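You operate a simulated robot arm through the tools that you are given. There is no shell and no other tool. Be economical: measure what you need, move in short steps, check, and stop when the job is done.

You are at the controls of a simulated two-armed robot. One attempt, no reset.

TASK
Take the orange clip from the top of the side table and leave it on the silver nut. Put the yellow tag marked "39" from the top of the side table on the third stock shelf from the bottom and the yellow tag that says "31" on the top of the tool bench. Pick up the grease brush with one hand, pass it to the other hand and put it on the third stock shelf from the bottom. Take the stray nut and put it on top of the round die on the top of the side table. Put the small spool on the top of the brown table away on the top of the packing table. Do these in any order.

The check looks at the end state, three seconds after you hand in, the way a careful person would. Anything else that was tipped, shoved, dropped, spilled or broken makes it a failure.

THE ROBOT
Two 7-joint arms with four-finger grippers on one trunk, on a base that drives. Base frame: it is fixed to the floor where the robot stands at the start and does not move with it; the origin is under the middle of the robot, x ahead of it, y to its left, z up; the surface under the hand at the start is at about z = 0.75. Units: m, rad, N and s.
The left shoulder is at the start at [0.04, 0.181, 1.13], the right one opposite. With the tool pointing down near the work surface each hand reaches from about 0.3 to 0.82 m from the robot's upright axis, wherever it stands, measured 20 degrees to its own side. Places, roughly: grease brush (3x3x16 cm) [0.6, -0.6, 0.8]; orange clip (3x6x7 cm) [0.7, -0.1, 0.8]; round die [0.5, -1, 0.75]; silver nut (6x6x3 cm) [0.7, 0.2, 0.8]; small spool [-5.5, 2.75, 0.75]; stray nut (4x4x2 cm) [0.6, -0.7, 0.8]; third stock shelf [-2.4, -1.2, 1]; top of the packing table [-2.4, 4.8, 0.8]; top of the tool bench [0.6, 1.3, 0.8]. Payload 3.67 kg a hand.
The TCP of each hand is the grasp point between the finger pads, 0.028 m short of the fingertips. In the tool frame z runs along the fingers and y along their closing line. The gripper opens to 0.112 m. The gripper's body begins 0.073 m behind the TCP.
Orientation is told as [roll, pitch, yaw] about the base's x, y, z axes, in that order, counted from this pose: with the fingers straight down and closing along the base's y, the tool's x points along the base's -x, its y along +y and its z along -z.

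THE INTERFACE
- The arms move only by the tool step_arm. It takes "left_moves", "right_moves" or both (then of equal length, played together; a hand with none holds still); each is a list of rows, each a list of 3 entries, a list of its own where there are three numbers: the shift along the base's x, y, z in units of 20 mm (1.0 is 20 mm), then the turn, a rotation vector about the base's x, y, z in units of 8 degrees (1.0 is 8 degrees), then the closure in counts, from 0 (fully open) to 255 (shut). In form: [[[dx, dy, dz], [rx, ry, rz], gripper], ...]. A call has 1 to 10 rows; each row shifts and turns the commanded pose from where the row before left it. A call with a number of a shift or a turn outside -1 to 1 is refused whole. Each row takes 0.2 s and may step no farther than 0.05 m and 0.15 rad from the row before; otherwise, or with a gripper value out of range, the whole call is refused. Where a pose cannot be reached the arm comes as near as it can. A force on the tool above 40 N (or 10 N above the force at the start of the call, whichever is more), or a blocked arm, ends the call early, and 0.2 s more pass. The fingers move at their own pace and stop on an object; they squeeze with about 23 N. The grip force told is the motor's: it shows also when the fingers shut on nothing. Time passes only in rows, and 0.2 s behind the last, so rows that do not move let the fingers close. The reply holds the time, the measured pose of the TCP, the force on the tool along the base axes, the opening and the grip force, in the units named above and with some noise, with the torque about the TCP (base axes, N m) and any sound that the robot's microphone picked up.
- Cameras (640 x 400 px; columns grow to the right, rows downward): "scene" is now at [0.0964, -0.0354, 1.3481]; the picture's right is [-0.42, -0.91, 0.00], its down [-0.63, 0.29, -0.72] and it looks along [0.66, -0.30, -0.69] (base axes); focal length 214 px, centre (320, 200). "left" rides on the left gripper at [0.06, 0.018, -0.104] in its tool frame; the picture's right is [-0.29, 0.96, 0.00], its down [-0.80, -0.24, -0.55] and it looks along [-0.53, -0.16, 0.83] (tool axes); focal length 234 px, centre (320, 200). "right" rides on the right gripper at [0.06, -0.018, -0.104] in its tool frame; the picture's right is [0.29, 0.96, 0.00], its down [-0.80, 0.24, -0.55] and it looks along [-0.53, 0.16, 0.83] (tool axes); focal length 234 px, centre (320, 200). There is no depth. A picture from a camera that has moved, and an enlarged one, comes with that camera's place and axes in the base frame and with its lens.
- snapshot(camera): a new picture of that camera. The clock stands still meanwhile.
- slide_trunk(by): slides the trunk up (or, below 0, down) by that many m; the arms and the scene camera ride with it, the base frame stays. It gives what a move gives, with no picture.
- steer(legs): drives the robot by 1 to 6 legs, each [ahead, left, turn to the left] in m, m and rad, along the robot's own axes; the way and the turn of a leg run together, so that a leg with both is an arc; at most 1.5 m and 3.142 rad a leg. The arms and the cameras ride along, it lands a little off, and it stops where it bumps. It gives what a move gives.
- turn_head(pan, tilt): turns the head with the scene camera to pan (to the left, within 1.501 rad either way) and tilt (down, from -0.506 to 1.204), counted from straight ahead of the robot. It gives what a move gives.
- inspect(camera, box): a new picture of the part [left, top, right, bottom] of that camera's present view, enlarged. The clock stands still meanwhile.
- close_job(): hands the job in; it is judged then, once.

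Go step by step. Nothing tells you exact positions but the pictures and the camera data: compare them with the known pose of the tool, close in by small moves and look again before you grip or let go. The budget is 196 turns and 176 pictures, counting those below and the enlarged ones. Unless the task says otherwise, let go and move clear before handing in.

The tools are called after ">>>" by a JSON object that holds its "method" and its "body". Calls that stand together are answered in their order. step_arm: Moves the arms, as the interface text tells. Its arguments: {"type":"object","properties":{"left_moves":{"type":"array","items":{"type":"array"}},"right_moves":{"type":"array","items":{"type":"array"}}},"required":[]} The other tools are called the same way: slide_trunk (by) slides the trunk up or down; steer (legs) drives the base; turn_head (pan, tilt) turns the head that bears the scene camera; snapshot (camera) takes a picture; inspect (camera, box) takes an enlarged picture of a part of a camera's view; close_job () hands the job in.

At the start:

```text
clock: 0.0
left_tool_pos: [0.5066, -0.0322, 1.0762]
left_ee_rot: [0.0, 0.0, -0.001]
left_contact_force: [0.2, -0.3, -0.4]
left_wrist_torque: [0.01, -0.01, 0.01]
left_finger_gap: 0.1121
left_grip_force: 0.0
right_tool_pos: [0.4718, -0.5176, 1.047]
right_ee_rot: [0.002, 0.001, -0.001]
right_contact_force: [-0.9, -0.2, 0.4]
right_wrist_torque: [0.0, 0.01, 0.01]
right_finger_gap: 0.112
right_grip_force: 0.0
trunk travel left (down, up): [-0.25, 0.264]
robot x, y, heading: [0.0037, 0.0027, 0.006]
head pan, tilt: [-0.429, 0.761]
```

scene: 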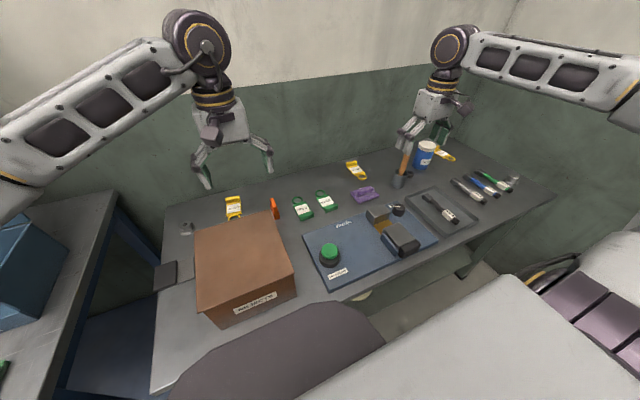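
right: 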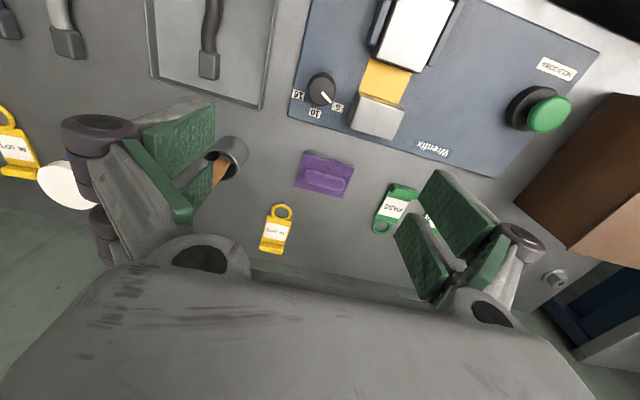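
left: 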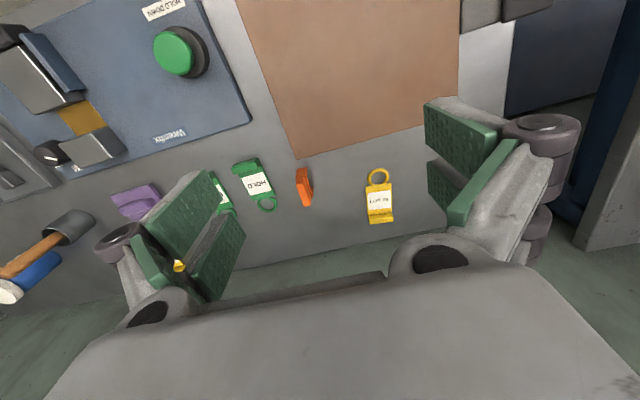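

I see the side table in front with tags, an orange clip, a box, a press and tools. First I enlarge parts of the view to identify the tags, nuts and brush.

>>> {"method": "inspect", "body": {"camera": "scene", "box": [150, 150, 350, 275]}}

>>> {"method": "inspect", "body": {"camera": "scene", "box": [340, 120, 540, 245]}}

```text
3.20 times, centred on (250, 212) of scene
camera zoom: at [0.0964, -0.0354, 1.3481], right [-0.42, -0.91, 0.0], down [-0.63, 0.29, -0.72], along [0.66, -0.3, -0.69], focal length 686 px, centre (544, 160)
```

zoom: 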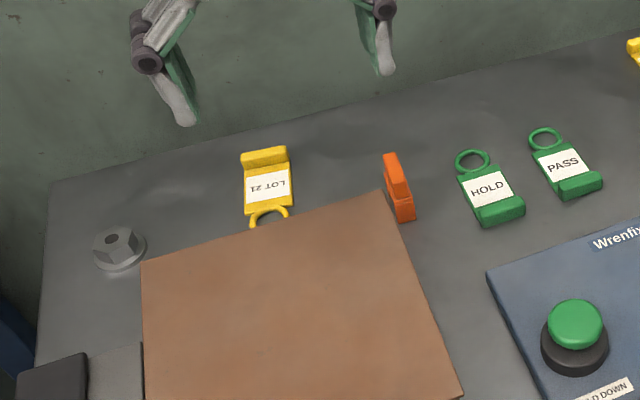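

```text
3.20 times, centred on (440, 182) of scene
camera zoom: at [0.0964, -0.0354, 1.3481], right [-0.42, -0.91, 0.0], down [-0.63, 0.29, -0.72], along [0.66, -0.3, -0.69], focal length 686 px, centre (-64, 256)
```

zoom: 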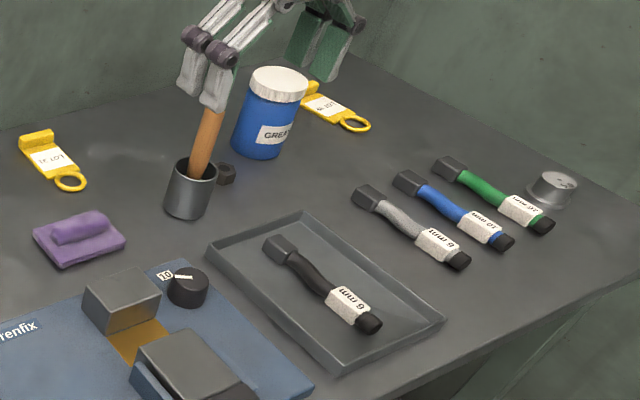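

Silver nut is on the left, the stray nut looks to be the dark one behind the cup, and the brush stands in the cup. Next I read the tags.

>>> {"method": "inspect", "body": {"camera": "left", "box": [340, 160, 420, 230]}}

>>> {"method": "inspect", "body": {"camera": "right", "box": [240, 195, 320, 260]}}

>>> {"method": "inspect", "body": {"camera": "right", "box": [0, 100, 100, 200]}}

>>> {"method": "inspect", "body": {"camera": "scene", "box": [385, 140, 465, 190]}}

```text
5.71 times, centred on (380, 195) of left
camera zoom: at [0.4465, -0.0136, 1.1809], right [0.29, 0.96, 0.0], down [0.8, -0.24, 0.55], along [0.53, -0.16, -0.83], focal length 1338 px, centre (-23, 229)
```

zoom: 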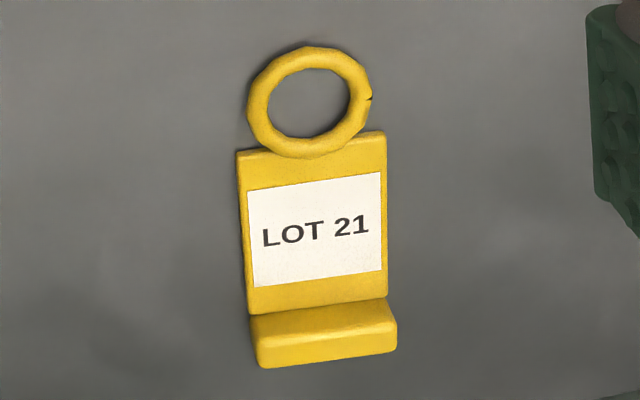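

```text
6.15 times, centred on (280, 228) of right
camera zoom: at [0.4125, -0.5371, 1.1496], right [-0.29, 0.96, 0.0], down [0.8, 0.24, 0.55], along [0.53, 0.16, -0.83], focal length 1441 px, centre (566, 31)
```

zoom: 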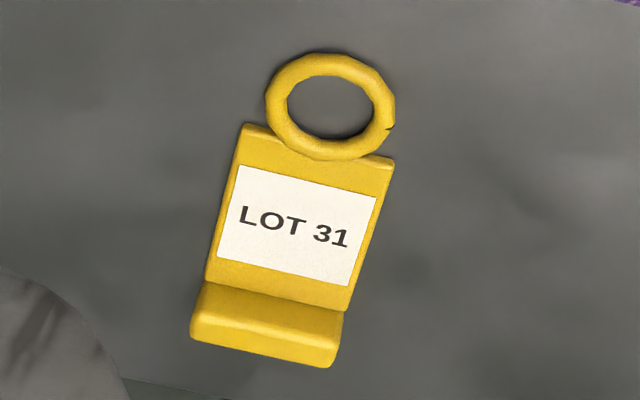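

```text
4.00 times, centred on (50, 150) of right
camera zoom: at [0.4125, -0.5371, 1.1496], right [-0.29, 0.96, 0.0], down [0.8, 0.24, 0.55], along [0.53, 0.16, -0.83], focal length 937 px, centre (1400, 400)
```

zoom: 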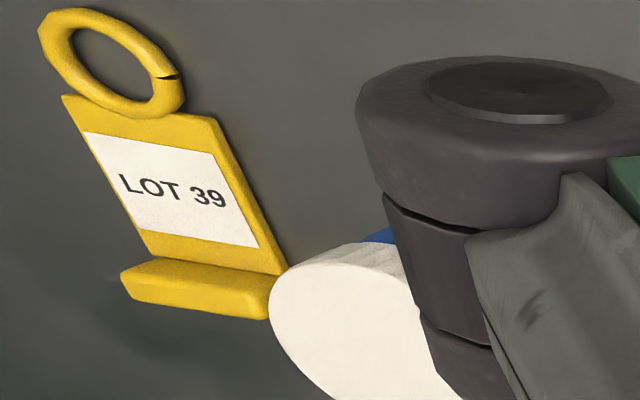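

```text
8.00 times, centred on (425, 165) of scene
camera zoom: at [0.0964, -0.0354, 1.3481], right [-0.42, -0.91, 0.0], down [-0.63, 0.29, -0.72], along [0.66, -0.3, -0.69], focal length 1716 px, centre (-520, 480)
```

zoom: 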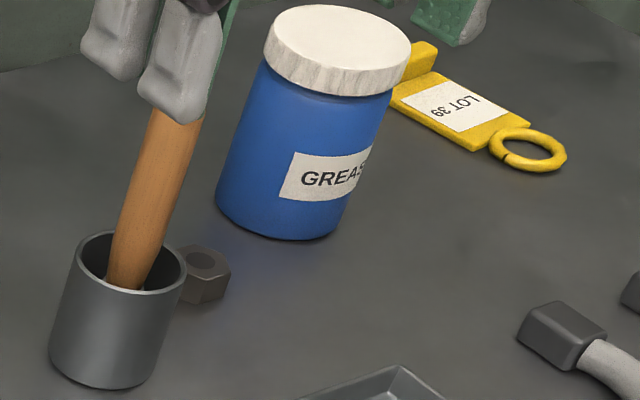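

Tags read: LOT 31 near (0.78,-0.53), LOT 39 near (0.71,-1.02), LOT 21 is a distractor. Before moving I look around to see the surroundings.

>>> {"method": "turn_head", "body": {"pan": -1.4, "tilt": 0.6}}

>>> {"method": "snapshot", "body": {"camera": "scene"}}

>>> {"method": "turn_head", "body": {"pan": 1.2, "tilt": 0.5}}

>>> {"method": "snapshot", "body": {"camera": "scene"}}

>>> {"method": "turn_head", "body": {"pan": 0.1, "tilt": 0.9}}

>>> {"method": "snapshot", "body": {"camera": "scene"}}

```text
clock: 1.2
left_tool_pos: [0.5056, -0.0304, 1.0766]
left_ee_rot: [-0.001, 0.0, 0.0]
left_contact_force: [0.1, 0.5, -0.1]
left_wrist_torque: [0.01, -0.01, -0.02]
left_finger_gap: 0.112
left_grip_force: 0.1
right_tool_pos: [0.4733, -0.5188, 1.0455]
right_ee_rot: [0.002, -0.002, 0.0]
right_contact_force: [0.0, -0.4, 0.4]
right_wrist_torque: [-0.01, 0.04, 0.02]
right_finger_gap: 0.1121
right_grip_force: 0.0
trunk travel left (down, up): [-0.25, 0.264]
robot x, y, heading: [-0.0008, 0.0003, -0.001]
head pan, tilt: [-1.4, 0.6]
```

```text
166 pictures are left
camera scene: at [0.0366, -0.0882, 1.3619], right [-0.99, -0.17, 0.0], down [-0.1, 0.56, -0.82], along [0.14, -0.81, -0.57], focal length 214 px, centre (320, 200)
```

scene: 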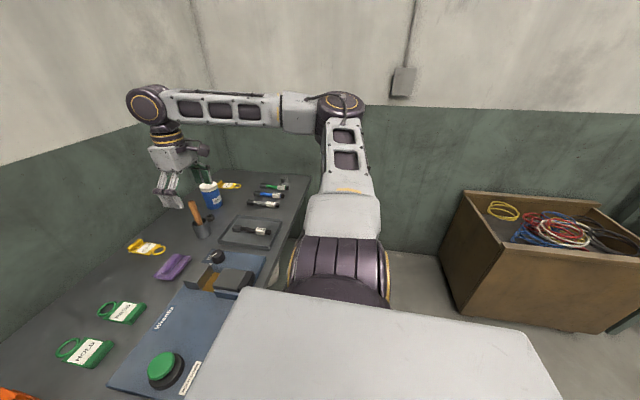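

```text
clock: 3.6
left_tool_pos: [0.5058, -0.0315, 1.0759]
left_ee_rot: [-0.001, 0.0, 0.002]
left_contact_force: [0.7, -0.3, -0.4]
left_wrist_torque: [-0.01, 0.01, 0.03]
left_finger_gap: 0.1122
left_grip_force: 0.1
right_tool_pos: [0.4723, -0.5183, 1.0464]
right_ee_rot: [-0.001, 0.0, -0.002]
right_contact_force: [0.4, 0.4, 0.4]
right_wrist_torque: [0.02, 0.0, 0.02]
right_finger_gap: 0.1121
right_grip_force: 0.2
trunk travel left (down, up): [-0.25, 0.264]
robot x, y, heading: [-0.0026, 0.0008, -0.005]
head pan, tilt: [1.201, 0.499]
```

```text
165 pictures are left
camera scene: at [0.0544, 0.0837, 1.371], right [0.93, -0.36, 0.0], down [-0.17, -0.45, -0.88], along [0.32, 0.82, -0.48], focal length 214 px, centre (320, 200)
```

scene: 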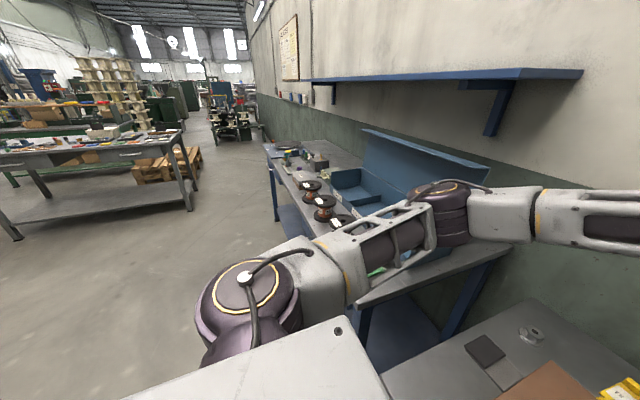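

```text
clock: 4.9
left_tool_pos: [0.5062, -0.0321, 1.0756]
left_ee_rot: [-0.001, 0.0, -0.001]
left_contact_force: [0.2, -0.6, -0.2]
left_wrist_torque: [0.01, -0.01, 0.02]
left_finger_gap: 0.112
left_grip_force: 0.2
right_tool_pos: [0.4724, -0.5179, 1.0465]
right_ee_rot: [0.001, 0.002, 0.0]
right_contact_force: [-0.4, 0.1, 0.5]
right_wrist_torque: [0.02, 0.04, 0.01]
right_finger_gap: 0.1119
right_grip_force: 0.1
trunk travel left (down, up): [-0.25, 0.264]
robot x, y, heading: [0.004, -0.0025, -0.005]
head pan, tilt: [0.099, 0.901]
```

```text
164 pictures are left
camera scene: at [0.0966, 0.0065, 1.3371], right [0.1, -0.99, 0.0], down [-0.78, -0.08, -0.62], along [0.62, 0.06, -0.78], focal length 214 px, centre (320, 200)
```

scene: 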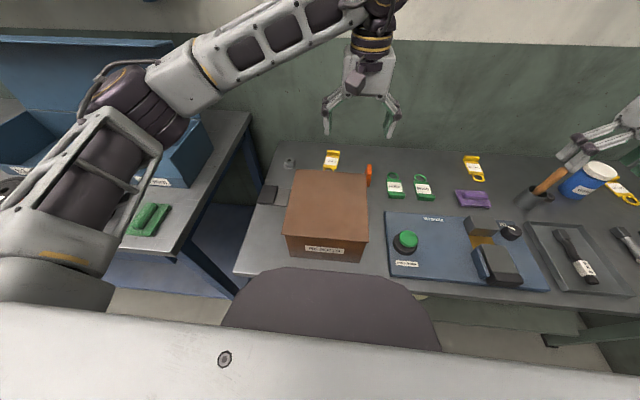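

Table at front, tool bench to the left, bin to the right. Now I bring the left hand above the orange clip and look closer.

>>> {"method": "step_arm", "body": {"left_moves": [[[1, -0.6, -0.8], [0, 0, 0], 0], [[1, -0.6, -0.8], [0, 0, 0], 0], [[1, -0.6, -0.8], [0, 0, 0], 0], [[1, -0.6, -0.8], [0, 0, 0], 0], [[1, -0.6, -0.8], [0, 0, 0], 0], [[1, -0.6, -0.8], [0, 0, 0], 0], [[0.5, -0.5, -0.8], [0, 0, 0], 0]]}}

>>> {"method": "snapshot", "body": {"camera": "left"}}

```text
clock: 6.5
left_tool_pos: [0.6365, -0.1151, 0.9633]
left_ee_rot: [0.0, 0.0, 0.0]
left_contact_force: [0.0, 0.0, -0.3]
left_wrist_torque: [-0.01, -0.05, 0.02]
left_finger_gap: 0.1118
left_grip_force: 0.0
right_tool_pos: [0.474, -0.5189, 1.0471]
right_ee_rot: [-0.001, 0.0, 0.0]
right_contact_force: [0.7, 0.0, -0.7]
right_wrist_torque: [0.03, 0.01, 0.0]
right_finger_gap: 0.1125
right_grip_force: 0.0
trunk travel left (down, up): [-0.25, 0.264]
robot x, y, heading: [0.0014, 0.0015, 0.005]
head pan, tilt: [0.099, 0.901]
```

```text
163 pictures are left
camera left: at [0.577, -0.0981, 1.0689], right [0.29, 0.96, 0.0], down [0.8, -0.24, 0.55], along [0.53, -0.16, -0.83], focal length 234 px, centre (320, 200)
```

left: 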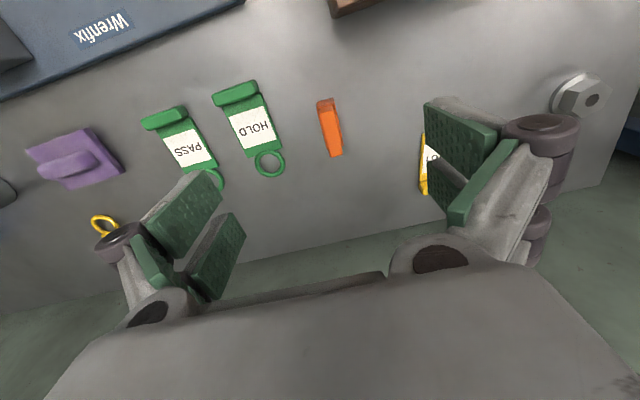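

>>> {"method": "inspect", "body": {"camera": "left", "box": [290, 80, 370, 170]}}

>>> {"method": "inspect", "body": {"camera": "scene", "box": [340, 150, 400, 200]}}

```text
4.44 times, centred on (330, 125) of left
camera zoom: at [0.577, -0.0981, 1.0689], right [0.29, 0.96, 0.0], down [0.8, -0.24, 0.55], along [0.53, -0.16, -0.83], focal length 1041 px, centre (276, 533)
```

zoom: 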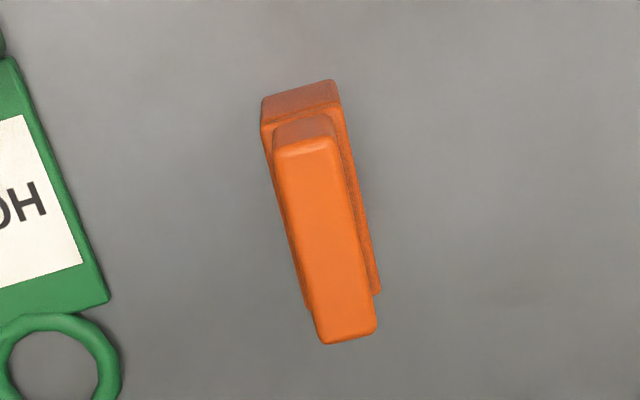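

```text
8.00 times, centred on (370, 175) of scene
camera zoom: at [0.0968, 0.0059, 1.3371], right [0.1, -0.99, 0.0], down [-0.78, -0.08, -0.62], along [0.62, 0.06, -0.78], focal length 1716 px, centre (-80, 400)
```

zoom: 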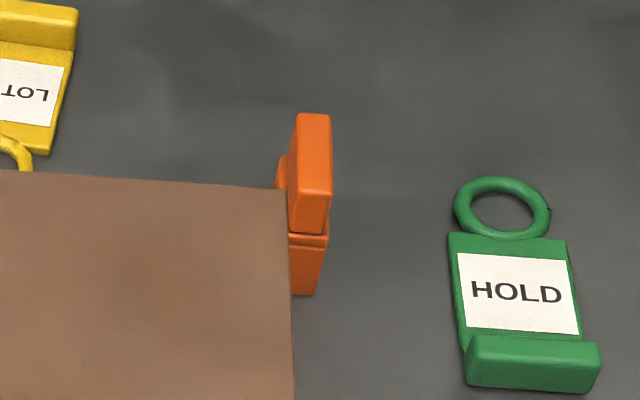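

The clip stands with its thin side along y, centre about (0.657,-0.111), top about z 0.82. I lower with fingers partly closed and grip.

>>> {"method": "step_arm", "body": {"left_moves": [[[0.5, 0.1, -1], [0, 0, -0.5], 100], [[0.5, 0.1, -1], [0, 0, 0], 110], [[0, 0, -1], [0, 0, 0], 110], [[0, 0, -1], [0, 0, 0], 110], [[0, 0, -1], [0, 0, 0], 110], [[0, 0, -1], [0, 0, 0], 110]]}}

>>> {"method": "snapshot", "body": {"camera": "left"}}

```text
clock: 7.9
left_tool_pos: [0.6578, -0.1105, 0.8415]
left_ee_rot: [0.0, -0.001, -0.069]
left_contact_force: [0.0, -0.2, -1.0]
left_wrist_torque: [-0.01, 0.01, 0.0]
left_finger_gap: 0.064
left_grip_force: 0.1
right_tool_pos: [0.4736, -0.5183, 1.0459]
right_ee_rot: [0.001, -0.001, 0.0]
right_contact_force: [0.4, 0.1, 0.1]
right_wrist_torque: [0.0, 0.02, 0.02]
right_finger_gap: 0.1121
right_grip_force: 0.1
trunk travel left (down, up): [-0.25, 0.264]
robot x, y, heading: [-0.0005, -0.002, -0.004]
head pan, tilt: [0.099, 0.901]
```

```text
160 pictures are left
camera left: at [0.6002, -0.0881, 0.9483], right [0.35, 0.94, 0.0], down [0.78, -0.29, 0.55], along [0.52, -0.2, -0.83], focal length 234 px, centre (320, 200)
```

left: 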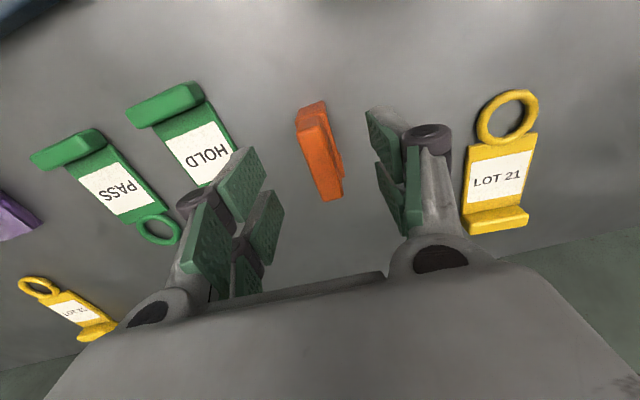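

Clip is between the fingers; lower and grip.

>>> {"method": "step_arm", "body": {"left_moves": [[[-0.2, 0, -1], [0, 0, -0.4], 110], [[0, 0, -1], [0, 0, 0], 110], [[0, 0, -0.6], [0, 0, 0], 110], [[0, 0, 0], [0, 0, 0], 255], [[0, 0, 0], [0, 0, 0], 255], [[0, 0, 0], [0, 0, 0], 255]]}}

>>> {"method": "snapshot", "body": {"camera": "left"}}

```text
clock: 9.3
left_tool_pos: [0.6542, -0.1106, 0.7926]
left_ee_rot: [0.001, 0.002, -0.127]
left_contact_force: [-0.2, 0.3, -0.8]
left_wrist_torque: [0.0, -0.03, 0.0]
left_finger_gap: 0.0208
left_grip_force: 23.3
right_tool_pos: [0.4737, -0.5182, 1.046]
right_ee_rot: [0.0, 0.001, 0.002]
right_contact_force: [-0.4, 0.9, -0.4]
right_wrist_torque: [0.05, 0.02, -0.05]
right_finger_gap: 0.1121
right_grip_force: 0.0
trunk travel left (down, up): [-0.25, 0.264]
robot x, y, heading: [0.0012, 0.0042, -0.002]
head pan, tilt: [0.099, 0.901]
```

```text
159 pictures are left
camera left: at [0.5969, -0.0847, 0.8972], right [0.41, 0.91, 0.0], down [0.76, -0.34, 0.55], along [0.51, -0.22, -0.83], focal length 234 px, centre (320, 200)
```

left: 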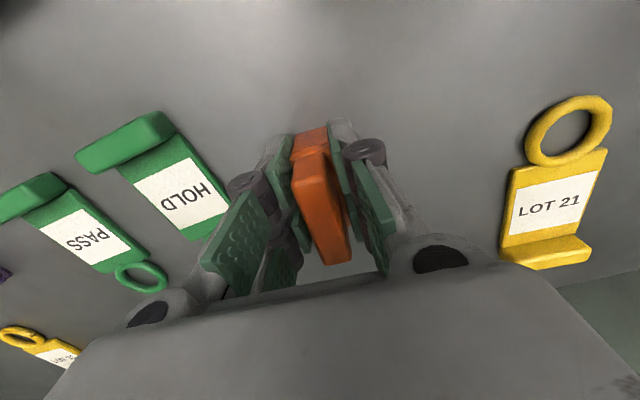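

Gripped (gap 21 mm). Lift and carry toward the silver nut, looking before lowering.

>>> {"method": "step_arm", "body": {"left_moves": [[[0, 0, 1], [0, 0, 0], 255], [[0, 0, 1], [0, 0, 0], 255], [[0, 0, 1], [0, 0, 0], 255], [[0, 0, 1], [0, 0, 0], 255], [[0, 0, 1], [0, 0, 0], 255], [[0, 0, 1], [0, 0, 0], 255]]}}

>>> {"method": "step_arm", "body": {"left_moves": [[[0, 1, 0], [0, 0, 0], 255], [[0, 1, 0], [0, 0, 0], 255], [[0, 1, 0], [0, 0, 0], 255], [[0, 1, 0], [0, 0, 0], 255], [[0, 1, 0], [0, 0, 0], 255], [[0, 1, 0], [0, 0, 0], 255], [[0, 1, 0], [0, 0, 0], 255], [[0, 1, 0], [0, 0, 0], 255], [[0, 1, 0], [0, 0, 0.4], 255], [[0, 1, 0], [0, 0, 0.5], 255]]}}

>>> {"method": "snapshot", "body": {"camera": "left"}}

>>> {"method": "snapshot", "body": {"camera": "scene"}}

```text
clock: 10.7
left_tool_pos: [0.6508, -0.1095, 0.9134]
left_ee_rot: [-0.001, -0.002, -0.126]
left_contact_force: [-0.2, -0.4, -0.1]
left_wrist_torque: [0.02, -0.02, 0.0]
left_finger_gap: 0.0212
left_grip_force: 23.0
right_tool_pos: [0.4726, -0.5183, 1.0463]
right_ee_rot: [-0.001, -0.001, -0.002]
right_contact_force: [-0.5, -0.1, 1.0]
right_wrist_torque: [-0.01, -0.02, 0.03]
right_finger_gap: 0.1119
right_grip_force: 0.0
trunk travel left (down, up): [-0.25, 0.264]
robot x, y, heading: [-0.0018, 0.0005, 0.001]
head pan, tilt: [0.099, 0.901]
```

```text
clock: 12.9
left_tool_pos: [0.6512, 0.0915, 0.9111]
left_ee_rot: [-0.001, -0.001, -0.001]
left_contact_force: [-0.6, -0.3, -0.4]
left_wrist_torque: [-0.03, -0.01, 0.0]
left_finger_gap: 0.0212
left_grip_force: 23.2
right_tool_pos: [0.4731, -0.5174, 1.046]
right_ee_rot: [-0.001, 0.0, 0.0]
right_contact_force: [-0.5, -0.2, 0.0]
right_wrist_torque: [0.01, 0.01, -0.03]
right_finger_gap: 0.1119
right_grip_force: 0.1
trunk travel left (down, up): [-0.25, 0.264]
robot x, y, heading: [-0.0032, -0.0008, -0.003]
head pan, tilt: [0.099, 0.901]
```

```text
158 pictures are left
camera left: at [0.5923, 0.1092, 1.0162], right [0.29, 0.96, 0.0], down [0.8, -0.24, 0.55], along [0.53, -0.16, -0.83], focal length 234 px, centre (320, 200)
```

left: 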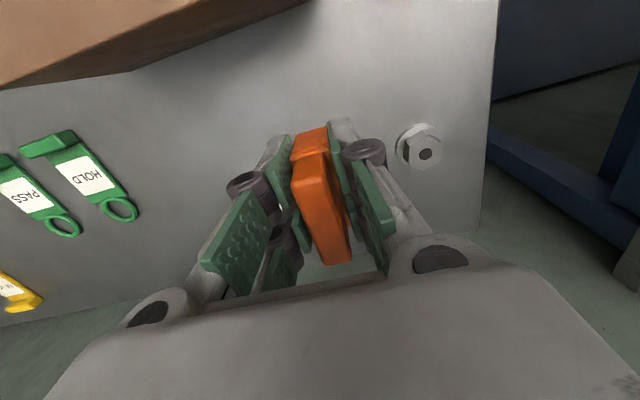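

```text
157 pictures are left
camera scene: at [0.0965, 0.0073, 1.3371], right [0.1, -1.0, 0.0], down [-0.78, -0.08, -0.62], along [0.62, 0.06, -0.78], focal length 214 px, centre (320, 200)
```

scene: 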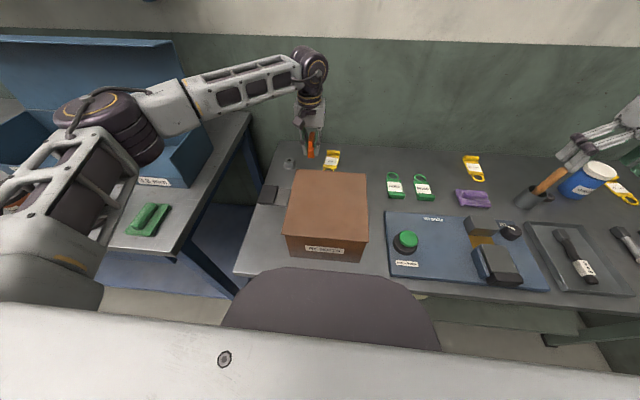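

Nut at about (0.715,0.186). Move over it.

>>> {"method": "step_arm", "body": {"left_moves": [[[0.64, 0.94, 0], [0, 0, 0], 255], [[0.64, 0.94, 0], [0, 0, 0], 255], [[0.64, 0.94, 0], [0, 0, 0], 255], [[0.64, 0.94, 0], [0, 0, 0], 255], [[0.64, 0.94, 0], [0, 0, 0], 255], [[0, 0, -1], [0, 0, 0], 255], [[0, 0, -0.8], [0, 0, 0], 255]]}}

>>> {"method": "snapshot", "body": {"camera": "left"}}

>>> {"method": "inspect", "body": {"camera": "scene", "box": [240, 110, 360, 185]}}

```text
clock: 14.5
left_tool_pos: [0.7162, 0.1838, 0.8765]
left_ee_rot: [-0.001, -0.001, 0.0]
left_contact_force: [-0.8, 0.4, 0.2]
left_wrist_torque: [0.02, 0.02, 0.01]
left_finger_gap: 0.0212
left_grip_force: 23.0
right_tool_pos: [0.473, -0.519, 1.0463]
right_ee_rot: [0.0, 0.0, 0.0]
right_contact_force: [-0.3, -0.5, -0.1]
right_wrist_torque: [0.0, -0.01, 0.03]
right_finger_gap: 0.1118
right_grip_force: 0.0
trunk travel left (down, up): [-0.25, 0.264]
robot x, y, heading: [0.0027, 0.0028, 0.001]
head pan, tilt: [0.099, 0.901]
```

```text
156 pictures are left
camera left: at [0.6573, 0.2032, 0.9806], right [0.29, 0.96, 0.0], down [0.8, -0.24, 0.55], along [0.53, -0.16, -0.83], focal length 234 px, centre (320, 200)
```

left: 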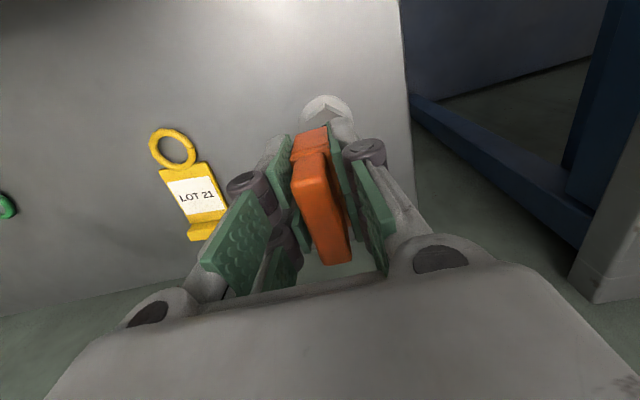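

```text
5.33 times, centred on (300, 148) of scene
camera zoom: at [0.0969, 0.0067, 1.3371], right [0.1, -1.0, 0.0], down [-0.78, -0.08, -0.62], along [0.62, 0.06, -0.78], focal length 1144 px, centre (427, 480)
```

zoom: 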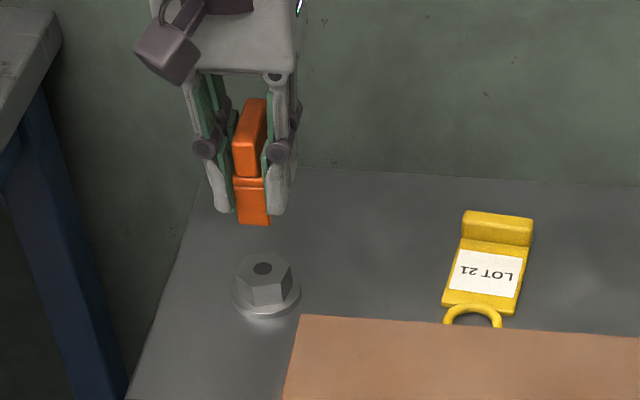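

Aligned with a small offset. Lower gently onto the nut.

>>> {"method": "step_arm", "body": {"left_moves": [[[0.15, 0.2, -1], [0, 0, 0], 255], [[0, 0, -1], [0, 0, 0], 255], [[0, 0, -0.4], [0, 0, 0], 255]]}}

>>> {"method": "inspect", "body": {"camera": "scene", "box": [240, 110, 360, 185]}}

>>> {"method": "snapshot", "body": {"camera": "left"}}

```text
clock: 15.3
left_tool_pos: [0.7182, 0.1888, 0.8267]
left_ee_rot: [0.0, -0.001, 0.0]
left_contact_force: [0.9, 0.3, 0.8]
left_wrist_torque: [-0.01, -0.01, -0.01]
left_finger_gap: 0.0212
left_grip_force: 23.2
right_tool_pos: [0.4729, -0.5185, 1.0462]
right_ee_rot: [0.0, -0.002, -0.001]
right_contact_force: [-0.5, 0.1, 0.4]
right_wrist_torque: [0.0, -0.01, -0.02]
right_finger_gap: 0.1119
right_grip_force: 0.1
trunk travel left (down, up): [-0.25, 0.264]
robot x, y, heading: [0.0006, -0.0011, -0.002]
head pan, tilt: [0.099, 0.901]
```

```text
5.33 times, centred on (300, 148) of scene
camera zoom: at [0.0967, 0.0065, 1.3371], right [0.1, -1.0, 0.0], down [-0.78, -0.08, -0.62], along [0.62, 0.06, -0.78], focal length 1144 px, centre (427, 480)
```

zoom: 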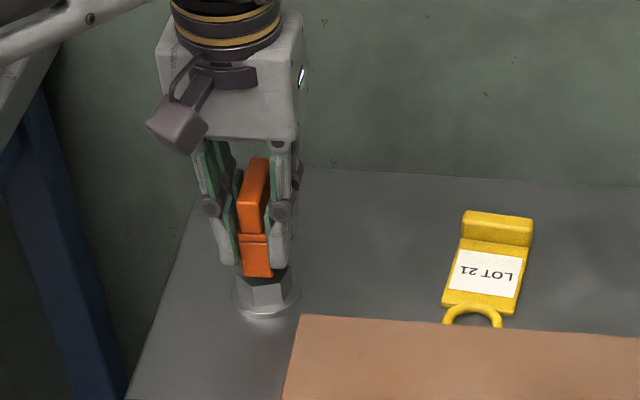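

```text
153 pictures are left
camera left: at [0.6594, 0.2067, 0.9323], right [0.29, 0.96, 0.0], down [0.8, -0.24, 0.55], along [0.53, -0.16, -0.83], focal length 234 px, centre (320, 200)
```

left: 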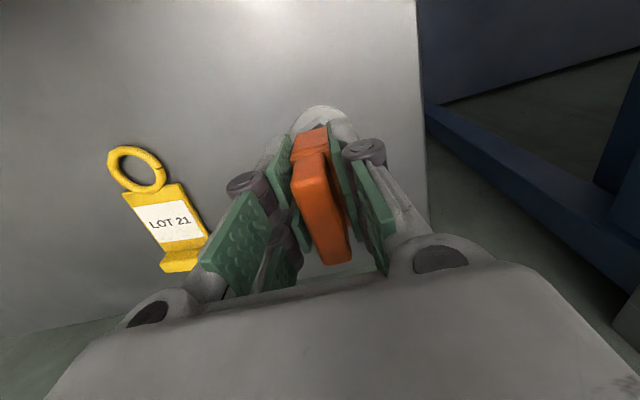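

The clip base sits about 1 cm forward and 6 mm left of the nut centre; I correct while hovering and then set down.

>>> {"method": "step_arm", "body": {"left_moves": [[[0, 0, 0.3], [0, 0, 0], 255], [[-0.45, -0.3, 0], [0, 0, 0], 255]]}}

>>> {"method": "inspect", "body": {"camera": "scene", "box": [260, 130, 320, 175]}}

```text
clock: 15.9
left_tool_pos: [0.71, 0.1826, 0.8329]
left_ee_rot: [-0.002, -0.001, 0.001]
left_contact_force: [-0.3, 0.4, -0.7]
left_wrist_torque: [0.01, -0.01, -0.03]
left_finger_gap: 0.0209
left_grip_force: 22.4
right_tool_pos: [0.4732, -0.5182, 1.0456]
right_ee_rot: [0.0, 0.001, 0.002]
right_contact_force: [0.0, -0.6, -0.2]
right_wrist_torque: [0.04, -0.01, -0.01]
right_finger_gap: 0.1119
right_grip_force: 0.0
trunk travel left (down, up): [-0.25, 0.264]
robot x, y, heading: [0.0018, -0.0018, -0.003]
head pan, tilt: [0.099, 0.901]
```

```text
8.89 times, centred on (290, 152) of scene
camera zoom: at [0.0964, 0.0066, 1.3371], right [0.1, -1.0, 0.0], down [-0.78, -0.08, -0.62], along [0.62, 0.06, -0.78], focal length 1906 px, centre (587, 622)
```

zoom: 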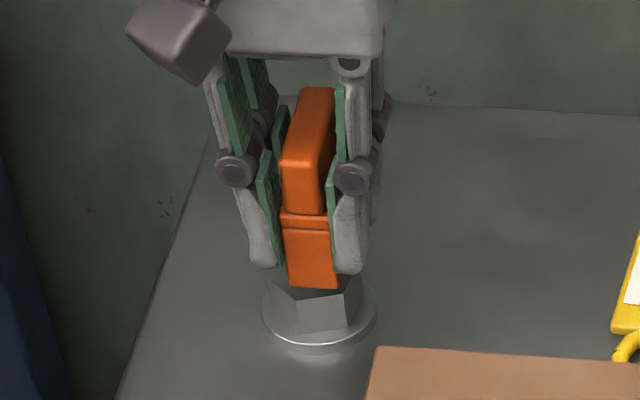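

Centred now. Lower in small steps until contact.

>>> {"method": "step_arm", "body": {"left_moves": [[[0, 0, -0.2], [0, 0, 0], 255], [[0, 0, -0.2], [0, 0, 0], 255]]}}

>>> {"method": "inspect", "body": {"camera": "scene", "box": [260, 130, 320, 175]}}

```text
clock: 16.5
left_tool_pos: [0.7096, 0.1823, 0.8245]
left_ee_rot: [0.0, 0.0, -0.001]
left_contact_force: [0.1, -0.1, -0.7]
left_wrist_torque: [0.01, 0.03, 0.0]
left_finger_gap: 0.021
left_grip_force: 23.1
right_tool_pos: [0.4732, -0.5184, 1.045]
right_ee_rot: [0.001, 0.001, 0.001]
right_contact_force: [0.1, 1.2, -0.1]
right_wrist_torque: [0.01, 0.0, 0.03]
right_finger_gap: 0.1119
right_grip_force: 0.1
trunk travel left (down, up): [-0.25, 0.264]
robot x, y, heading: [0.0006, -0.0016, -0.004]
head pan, tilt: [0.099, 0.901]
```

```text
8.89 times, centred on (290, 152) of scene
camera zoom: at [0.0968, 0.0065, 1.3371], right [0.1, -1.0, 0.0], down [-0.78, -0.08, -0.62], along [0.62, 0.06, -0.78], focal length 1906 px, centre (587, 622)
```

zoom: 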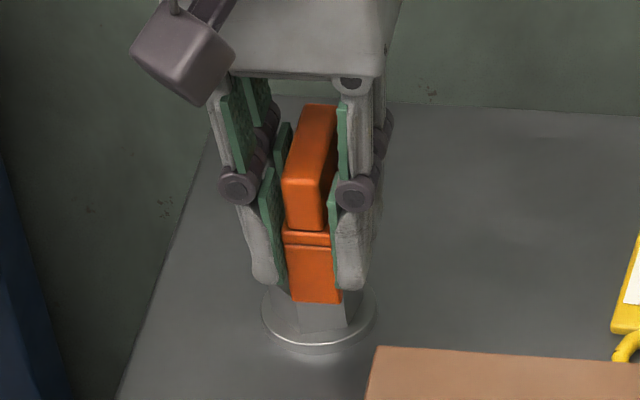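

Still no contact; continue lowering.

>>> {"method": "step_arm", "body": {"left_moves": [[[0, 0, -0.15], [0, 0, 0], 255], [[0, 0, -0.1], [0, 0, 0], 255]]}}

>>> {"method": "inspect", "body": {"camera": "scene", "box": [260, 130, 320, 175]}}

```text
clock: 17.1
left_tool_pos: [0.7092, 0.1811, 0.8211]
left_ee_rot: [0.0, 0.0, 0.001]
left_contact_force: [-0.3, -0.4, -0.6]
left_wrist_torque: [-0.01, 0.0, -0.02]
left_finger_gap: 0.0209
left_grip_force: 23.7
right_tool_pos: [0.4724, -0.5178, 1.0462]
right_ee_rot: [0.001, 0.001, 0.0]
right_contact_force: [-0.1, -0.4, 0.1]
right_wrist_torque: [-0.02, -0.01, 0.01]
right_finger_gap: 0.112
right_grip_force: 0.2
trunk travel left (down, up): [-0.25, 0.264]
robot x, y, heading: [0.0019, -0.0, -0.001]
head pan, tilt: [0.099, 0.901]
```

```text
8.89 times, centred on (290, 152) of scene
camera zoom: at [0.0967, 0.0065, 1.3371], right [0.1, -1.0, 0.0], down [-0.78, -0.08, -0.62], along [0.62, 0.06, -0.78], focal length 1906 px, centre (587, 622)
```

zoom: 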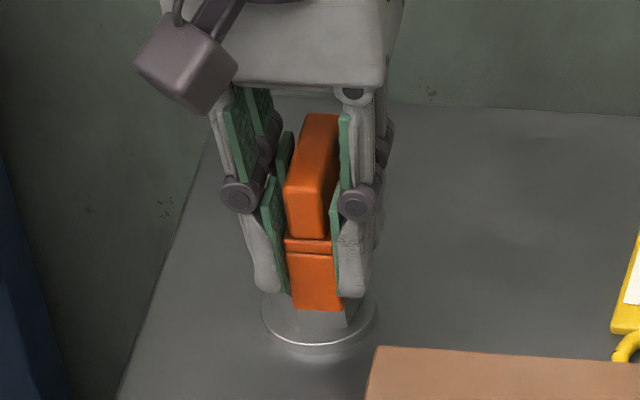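

>>> {"method": "step_arm", "body": {"left_moves": [[[0, 0, -0.1], [0, 0, 0], 255], [[0, 0, -0.1], [0, 0, 0], 255]]}}

>>> {"method": "inspect", "body": {"camera": "left", "box": [260, 90, 380, 180]}}

```text
clock: 17.7
left_tool_pos: [0.7087, 0.1819, 0.8183]
left_ee_rot: [0.0, -0.001, 0.001]
left_contact_force: [0.0, 0.6, 6.2]
left_wrist_torque: [0.03, -0.14, 0.01]
left_finger_gap: 0.021
left_grip_force: 22.9
right_tool_pos: [0.4726, -0.5179, 1.0464]
right_ee_rot: [0.0, 0.001, 0.0]
right_contact_force: [0.1, 0.1, -0.6]
right_wrist_torque: [-0.02, 0.01, 0.03]
right_finger_gap: 0.112
right_grip_force: 0.1
trunk travel left (down, up): [-0.25, 0.264]
robot x, y, heading: [0.0009, -0.0001, -0.002]
head pan, tilt: [0.099, 0.901]
```

```text
4.44 times, centred on (320, 135) of left
camera zoom: at [0.65, 0.2001, 0.9227], right [0.29, 0.96, 0.0], down [0.8, -0.24, 0.56], along [0.53, -0.16, -0.83], focal length 1041 px, centre (320, 489)
```

zoom: 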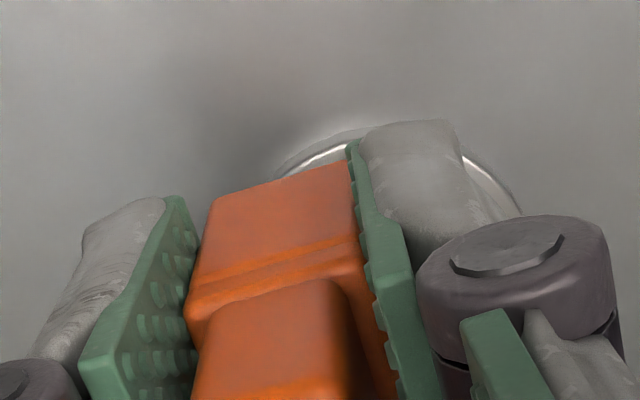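

Contact confirmed, but the clip is about 6 mm right of the nut's centre; lift slightly, correct, set down again.

>>> {"method": "step_arm", "body": {"left_moves": [[[0, 0, 0.4], [0, 0, 0], 255], [[0.05, 0.3, 0], [0, 0, 0], 255], [[0, 0, -0.2], [0, 0, 0], 255], [[0, 0, -0.2], [0, 0, 0], 255], [[0, 0, -0.05], [0, 0, 0], 255]]}}

>>> {"method": "inspect", "body": {"camera": "scene", "box": [260, 130, 320, 175]}}

```text
clock: 18.9
left_tool_pos: [0.7102, 0.1893, 0.8181]
left_ee_rot: [-0.001, -0.005, 0.0]
left_contact_force: [1.1, 1.2, 10.1]
left_wrist_torque: [0.04, -0.35, 0.02]
left_finger_gap: 0.021
left_grip_force: 23.1
right_tool_pos: [0.4717, -0.5184, 1.0467]
right_ee_rot: [-0.001, -0.001, 0.001]
right_contact_force: [-0.2, 0.1, 0.4]
right_wrist_torque: [-0.03, -0.01, -0.02]
right_finger_gap: 0.1117
right_grip_force: 0.0
trunk travel left (down, up): [-0.25, 0.264]
robot x, y, heading: [-0.0007, -0.0015, -0.0]
head pan, tilt: [0.099, 0.901]
```

```text
8.89 times, centred on (290, 152) of scene
camera zoom: at [0.0955, 0.0063, 1.3373], right [0.1, -0.99, 0.0], down [-0.78, -0.08, -0.62], along [0.62, 0.06, -0.78], focal length 1906 px, centre (587, 622)
```

zoom: 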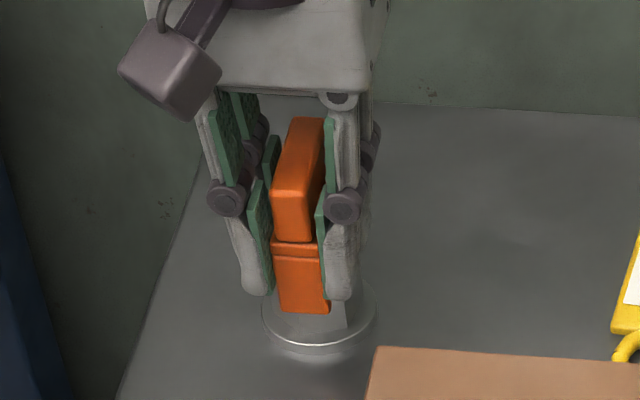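

Firm contact. Open the fingers and check the clip rests.

>>> {"method": "step_arm", "body": {"left_moves": [[[0, 0, 0.05], [0, 0, 0], 215], [[0, 0, 0], [0, 0, 0], 180], [[0, 0, 0], [0, 0, 0], 140], [[0, 0, 0], [0, 0, 0], 140]]}}

>>> {"method": "inspect", "body": {"camera": "scene", "box": [260, 130, 320, 175]}}

```text
clock: 19.9
left_tool_pos: [0.7093, 0.19, 0.8148]
left_ee_rot: [0.0, -0.002, -0.002]
left_contact_force: [0.3, -0.1, 0.2]
left_wrist_torque: [0.03, 0.01, 0.02]
left_finger_gap: 0.051
left_grip_force: 0.0
right_tool_pos: [0.4731, -0.518, 1.0463]
right_ee_rot: [-0.001, 0.0, 0.0]
right_contact_force: [0.9, 0.4, 0.5]
right_wrist_torque: [-0.01, 0.02, 0.01]
right_finger_gap: 0.112
right_grip_force: 0.1
trunk travel left (down, up): [-0.25, 0.264]
robot x, y, heading: [0.0048, -0.0041, 0.0]
head pan, tilt: [0.099, 0.901]
```

```text
8.89 times, centred on (290, 152) of scene
camera zoom: at [0.0968, 0.0065, 1.3371], right [0.1, -1.0, 0.0], down [-0.78, -0.08, -0.62], along [0.62, 0.06, -0.78], focal length 1906 px, centre (587, 622)
```

zoom: 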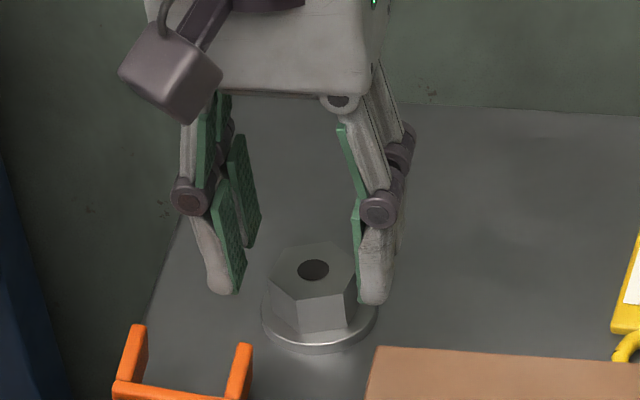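

The clip tipped off toward the robot and lies on the table in front of the nut. I raise the hand and look at it closely.

>>> {"method": "step_arm", "body": {"left_moves": [[[0, 0, 1], [0, 0, 0], 140], [[0, 0, 1], [0, 0, 0], 140], [[0, 0, 1], [0, 0, 0], 0], [[-1, 0, 1], [0, 0, 0], 0], [[-1, 0, 1], [0, 0, 0], 0], [[-1, 0, 1], [0, 0, 0], 0], [[-1, 0, 0], [0, 0, 0], 0], [[-1, 0, 0], [0, 0, 0], 0]]}}

>>> {"method": "inspect", "body": {"camera": "scene", "box": [240, 140, 340, 210]}}

>>> {"method": "snapshot", "body": {"camera": "left"}}

```text
clock: 21.7
left_tool_pos: [0.6094, 0.1906, 0.9371]
left_ee_rot: [0.001, 0.0, -0.001]
left_contact_force: [0.1, 0.9, 0.3]
left_wrist_torque: [-0.01, 0.0, 0.0]
left_finger_gap: 0.1121
left_grip_force: 0.0
right_tool_pos: [0.4717, -0.5181, 1.0473]
right_ee_rot: [-0.001, -0.001, 0.0]
right_contact_force: [-0.1, 0.3, 0.3]
right_wrist_torque: [0.02, -0.02, -0.02]
right_finger_gap: 0.1123
right_grip_force: 0.1
trunk travel left (down, up): [-0.25, 0.264]
robot x, y, heading: [-0.0003, 0.001, 0.001]
head pan, tilt: [0.099, 0.901]
```

```text
5.71 times, centred on (290, 175) of scene
camera zoom: at [0.096, 0.0068, 1.3372], right [0.1, -1.0, 0.0], down [-0.78, -0.08, -0.62], along [0.62, 0.06, -0.78], focal length 1226 px, centre (491, 343)
```

zoom: 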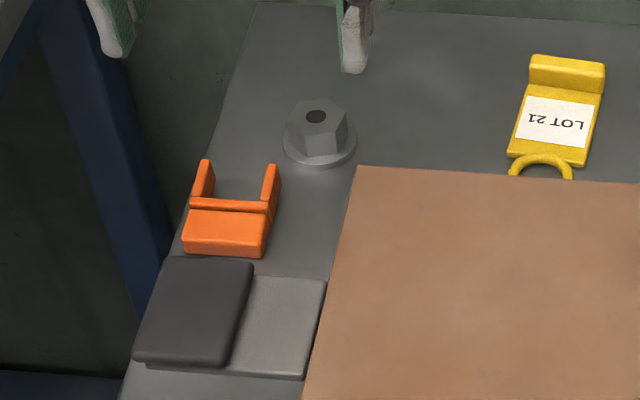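

```text
145 pictures are left
camera left: at [0.5509, 0.2085, 1.0418], right [0.29, 0.96, 0.0], down [0.8, -0.24, 0.55], along [0.53, -0.16, -0.83], focal length 234 px, centre (320, 200)
```

left: 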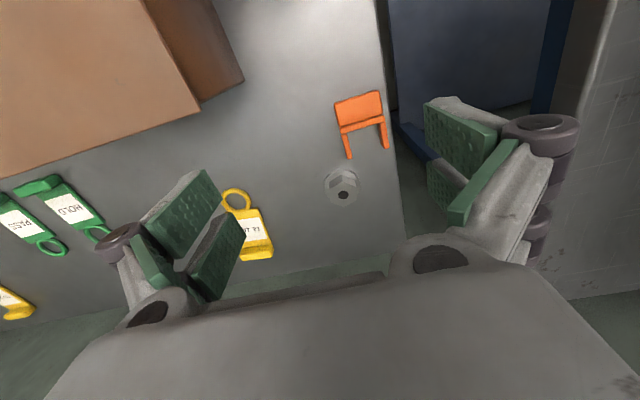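

The clip is U-shaped: a block with two prongs, now lying flat with prongs toward +x, block centre about (0.624,0.234). I'll grip the block across y and lay it flat on the nut.

>>> {"method": "step_arm", "body": {"left_moves": [[[0.3, 0.7, -1], [0, 0, 0], 0], [[0.3, 0.7, -1], [0, 0, 0], 0], [[0.3, 0.7, -1], [0, 0, 0], 0], [[0, 0, -1], [0, 0, 0], 0]]}}

>>> {"method": "snapshot", "body": {"camera": "left"}}

>>> {"method": "inspect", "body": {"camera": "scene", "box": [240, 140, 340, 210]}}

```text
clock: 22.7
left_tool_pos: [0.6292, 0.2306, 0.8563]
left_ee_rot: [0.0, 0.001, 0.0]
left_contact_force: [0.6, 1.2, 0.5]
left_wrist_torque: [-0.01, -0.01, -0.01]
left_finger_gap: 0.1119
left_grip_force: 0.0
right_tool_pos: [0.4719, -0.5181, 1.0461]
right_ee_rot: [0.0, 0.001, 0.0]
right_contact_force: [0.1, -0.1, 0.7]
right_wrist_torque: [0.05, -0.04, 0.02]
right_finger_gap: 0.1118
right_grip_force: 0.0
trunk travel left (down, up): [-0.25, 0.264]
robot x, y, heading: [-0.0049, -0.0006, 0.001]
head pan, tilt: [0.099, 0.901]
```

```text
144 pictures are left
camera left: at [0.5702, 0.2491, 0.9613], right [0.29, 0.96, 0.0], down [0.8, -0.24, 0.55], along [0.53, -0.16, -0.83], focal length 234 px, centre (320, 200)
```

left: 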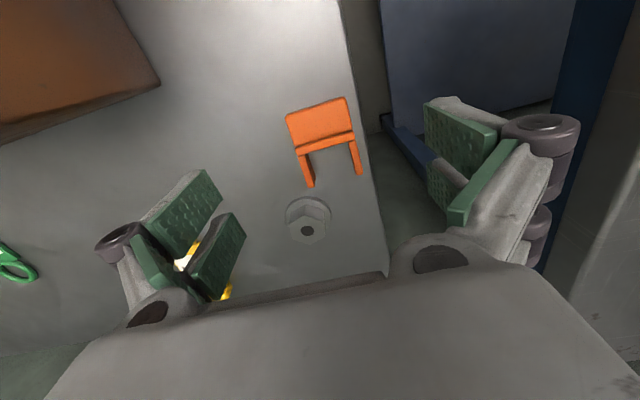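

```text
5.71 times, centred on (290, 175) of scene
camera zoom: at [0.0968, 0.0066, 1.3371], right [0.1, -1.0, 0.0], down [-0.78, -0.08, -0.62], along [0.62, 0.06, -0.78], focal length 1226 px, centre (491, 343)
```

zoom: 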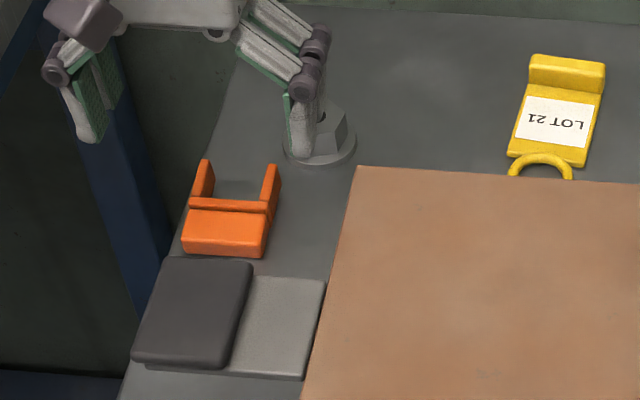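

Positions agree. Lower and grip the block.

>>> {"method": "step_arm", "body": {"left_moves": [[[-0.15, 0.2, -1], [0, 0, 0], 0], [[0, 0, -1], [0, 0, 0], 0], [[0, 0, -1], [0, 0, 0], 0], [[0, 0, -0.7], [0, 0, 0], 0], [[0, 0, 0], [0, 0, 0], 150], [[0, 0, 0], [0, 0, 0], 255], [[0, 0, 0], [0, 0, 0], 255]]}}

>>> {"method": "snapshot", "body": {"camera": "left"}}

>>> {"method": "inspect", "body": {"camera": "scene", "box": [240, 140, 340, 210]}}

```text
clock: 24.3
left_tool_pos: [0.6258, 0.2335, 0.7821]
left_ee_rot: [0.0, 0.001, -0.002]
left_contact_force: [-0.7, 0.6, 0.3]
left_wrist_torque: [-0.02, -0.02, -0.02]
left_finger_gap: 0.0514
left_grip_force: 23.0
right_tool_pos: [0.4735, -0.5189, 1.0464]
right_ee_rot: [0.001, 0.0, 0.001]
right_contact_force: [0.0, -0.9, 0.3]
right_wrist_torque: [0.01, 0.01, 0.05]
right_finger_gap: 0.1119
right_grip_force: 0.0
trunk travel left (down, up): [-0.25, 0.264]
robot x, y, heading: [0.0009, 0.0006, -0.001]
head pan, tilt: [0.099, 0.901]
```

```text
142 pictures are left
camera left: at [0.567, 0.2524, 0.8875], right [0.29, 0.96, 0.0], down [0.8, -0.24, 0.55], along [0.53, -0.16, -0.83], focal length 234 px, centre (320, 200)
```

left: 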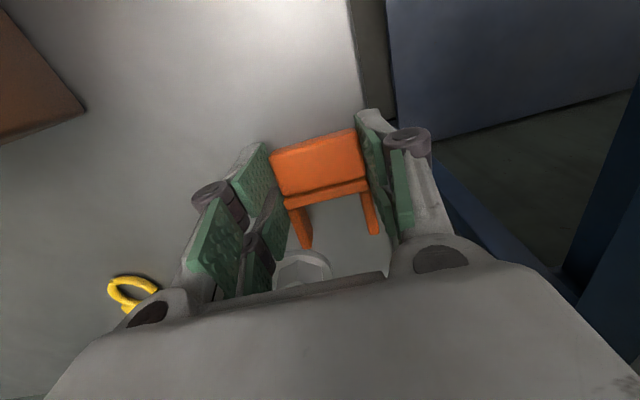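

```text
5.71 times, centred on (290, 175) of scene
camera zoom: at [0.0966, 0.0065, 1.3371], right [0.1, -1.0, 0.0], down [-0.78, -0.08, -0.62], along [0.62, 0.06, -0.78], focal length 1226 px, centre (491, 343)
```

zoom: 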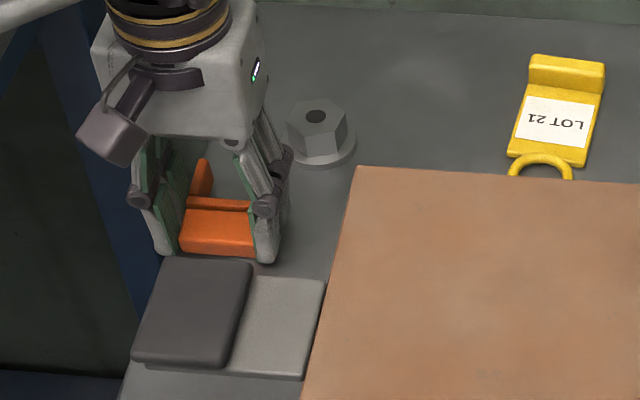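

Gripped. Lift and move over the nut.

>>> {"method": "step_arm", "body": {"left_moves": [[[0, 0, 1], [0, 0, 0], 255], [[0, 0, 1], [0, 0, 0], 255], [[0, 0, 1], [0, 0, 0], 255], [[0, 0, 0.8], [0, 0, 0], 255], [[0.9, -0.44, 0], [0, 0, 0], 255], [[0.9, -0.44, 0], [0, 0, 0], 255], [[0.9, -0.44, 0], [0, 0, 0], 255], [[0.9, -0.44, 0], [0, 0, 0], 255], [[0.9, -0.44, 0], [0, 0, 0], 255], [[0, 0, -0.8], [0, 0, 0], 255]]}}

>>> {"method": "snapshot", "body": {"camera": "left"}}

>>> {"method": "inspect", "body": {"camera": "scene", "box": [260, 130, 320, 175]}}

```text
clock: 26.5
left_tool_pos: [0.715, 0.191, 0.8424]
left_ee_rot: [0.0, -0.001, 0.0]
left_contact_force: [0.0, 0.0, -0.4]
left_wrist_torque: [-0.03, -0.02, 0.0]
left_finger_gap: 0.0515
left_grip_force: 22.9
right_tool_pos: [0.4736, -0.5171, 1.0471]
right_ee_rot: [-0.001, 0.0, -0.001]
right_contact_force: [-0.2, 0.1, 0.6]
right_wrist_torque: [0.0, 0.03, -0.02]
right_finger_gap: 0.1117
right_grip_force: 0.1
trunk travel left (down, up): [-0.25, 0.264]
robot x, y, heading: [0.0018, 0.0017, -0.003]
head pan, tilt: [0.099, 0.901]
```

```text
140 pictures are left
camera left: at [0.6565, 0.209, 0.9476], right [0.29, 0.96, 0.0], down [0.8, -0.24, 0.55], along [0.53, -0.16, -0.83], focal length 234 px, centre (320, 200)
```

left: 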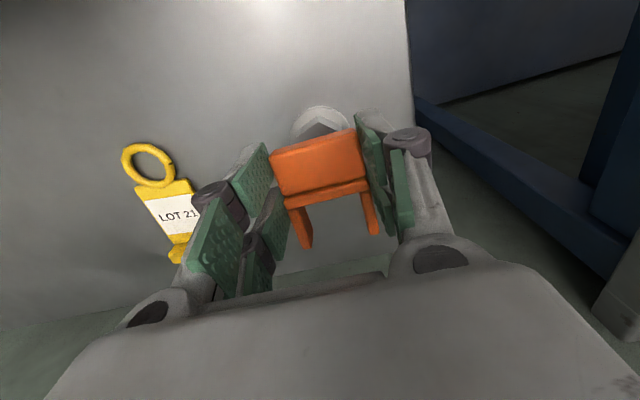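

```text
8.89 times, centred on (290, 152) of scene
camera zoom: at [0.0968, 0.0072, 1.3371], right [0.1, -0.99, 0.0], down [-0.78, -0.08, -0.62], along [0.62, 0.06, -0.78], focal length 1906 px, centre (587, 622)
```

zoom: 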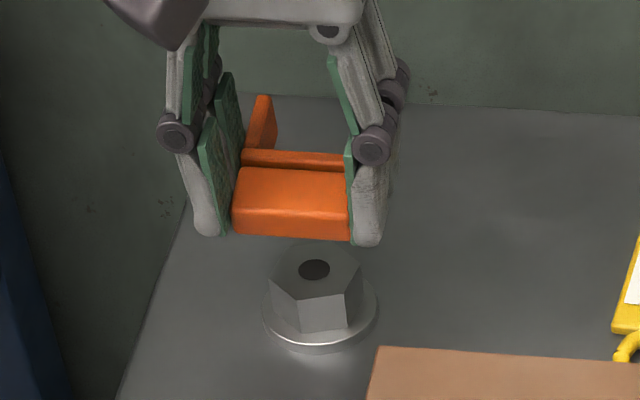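

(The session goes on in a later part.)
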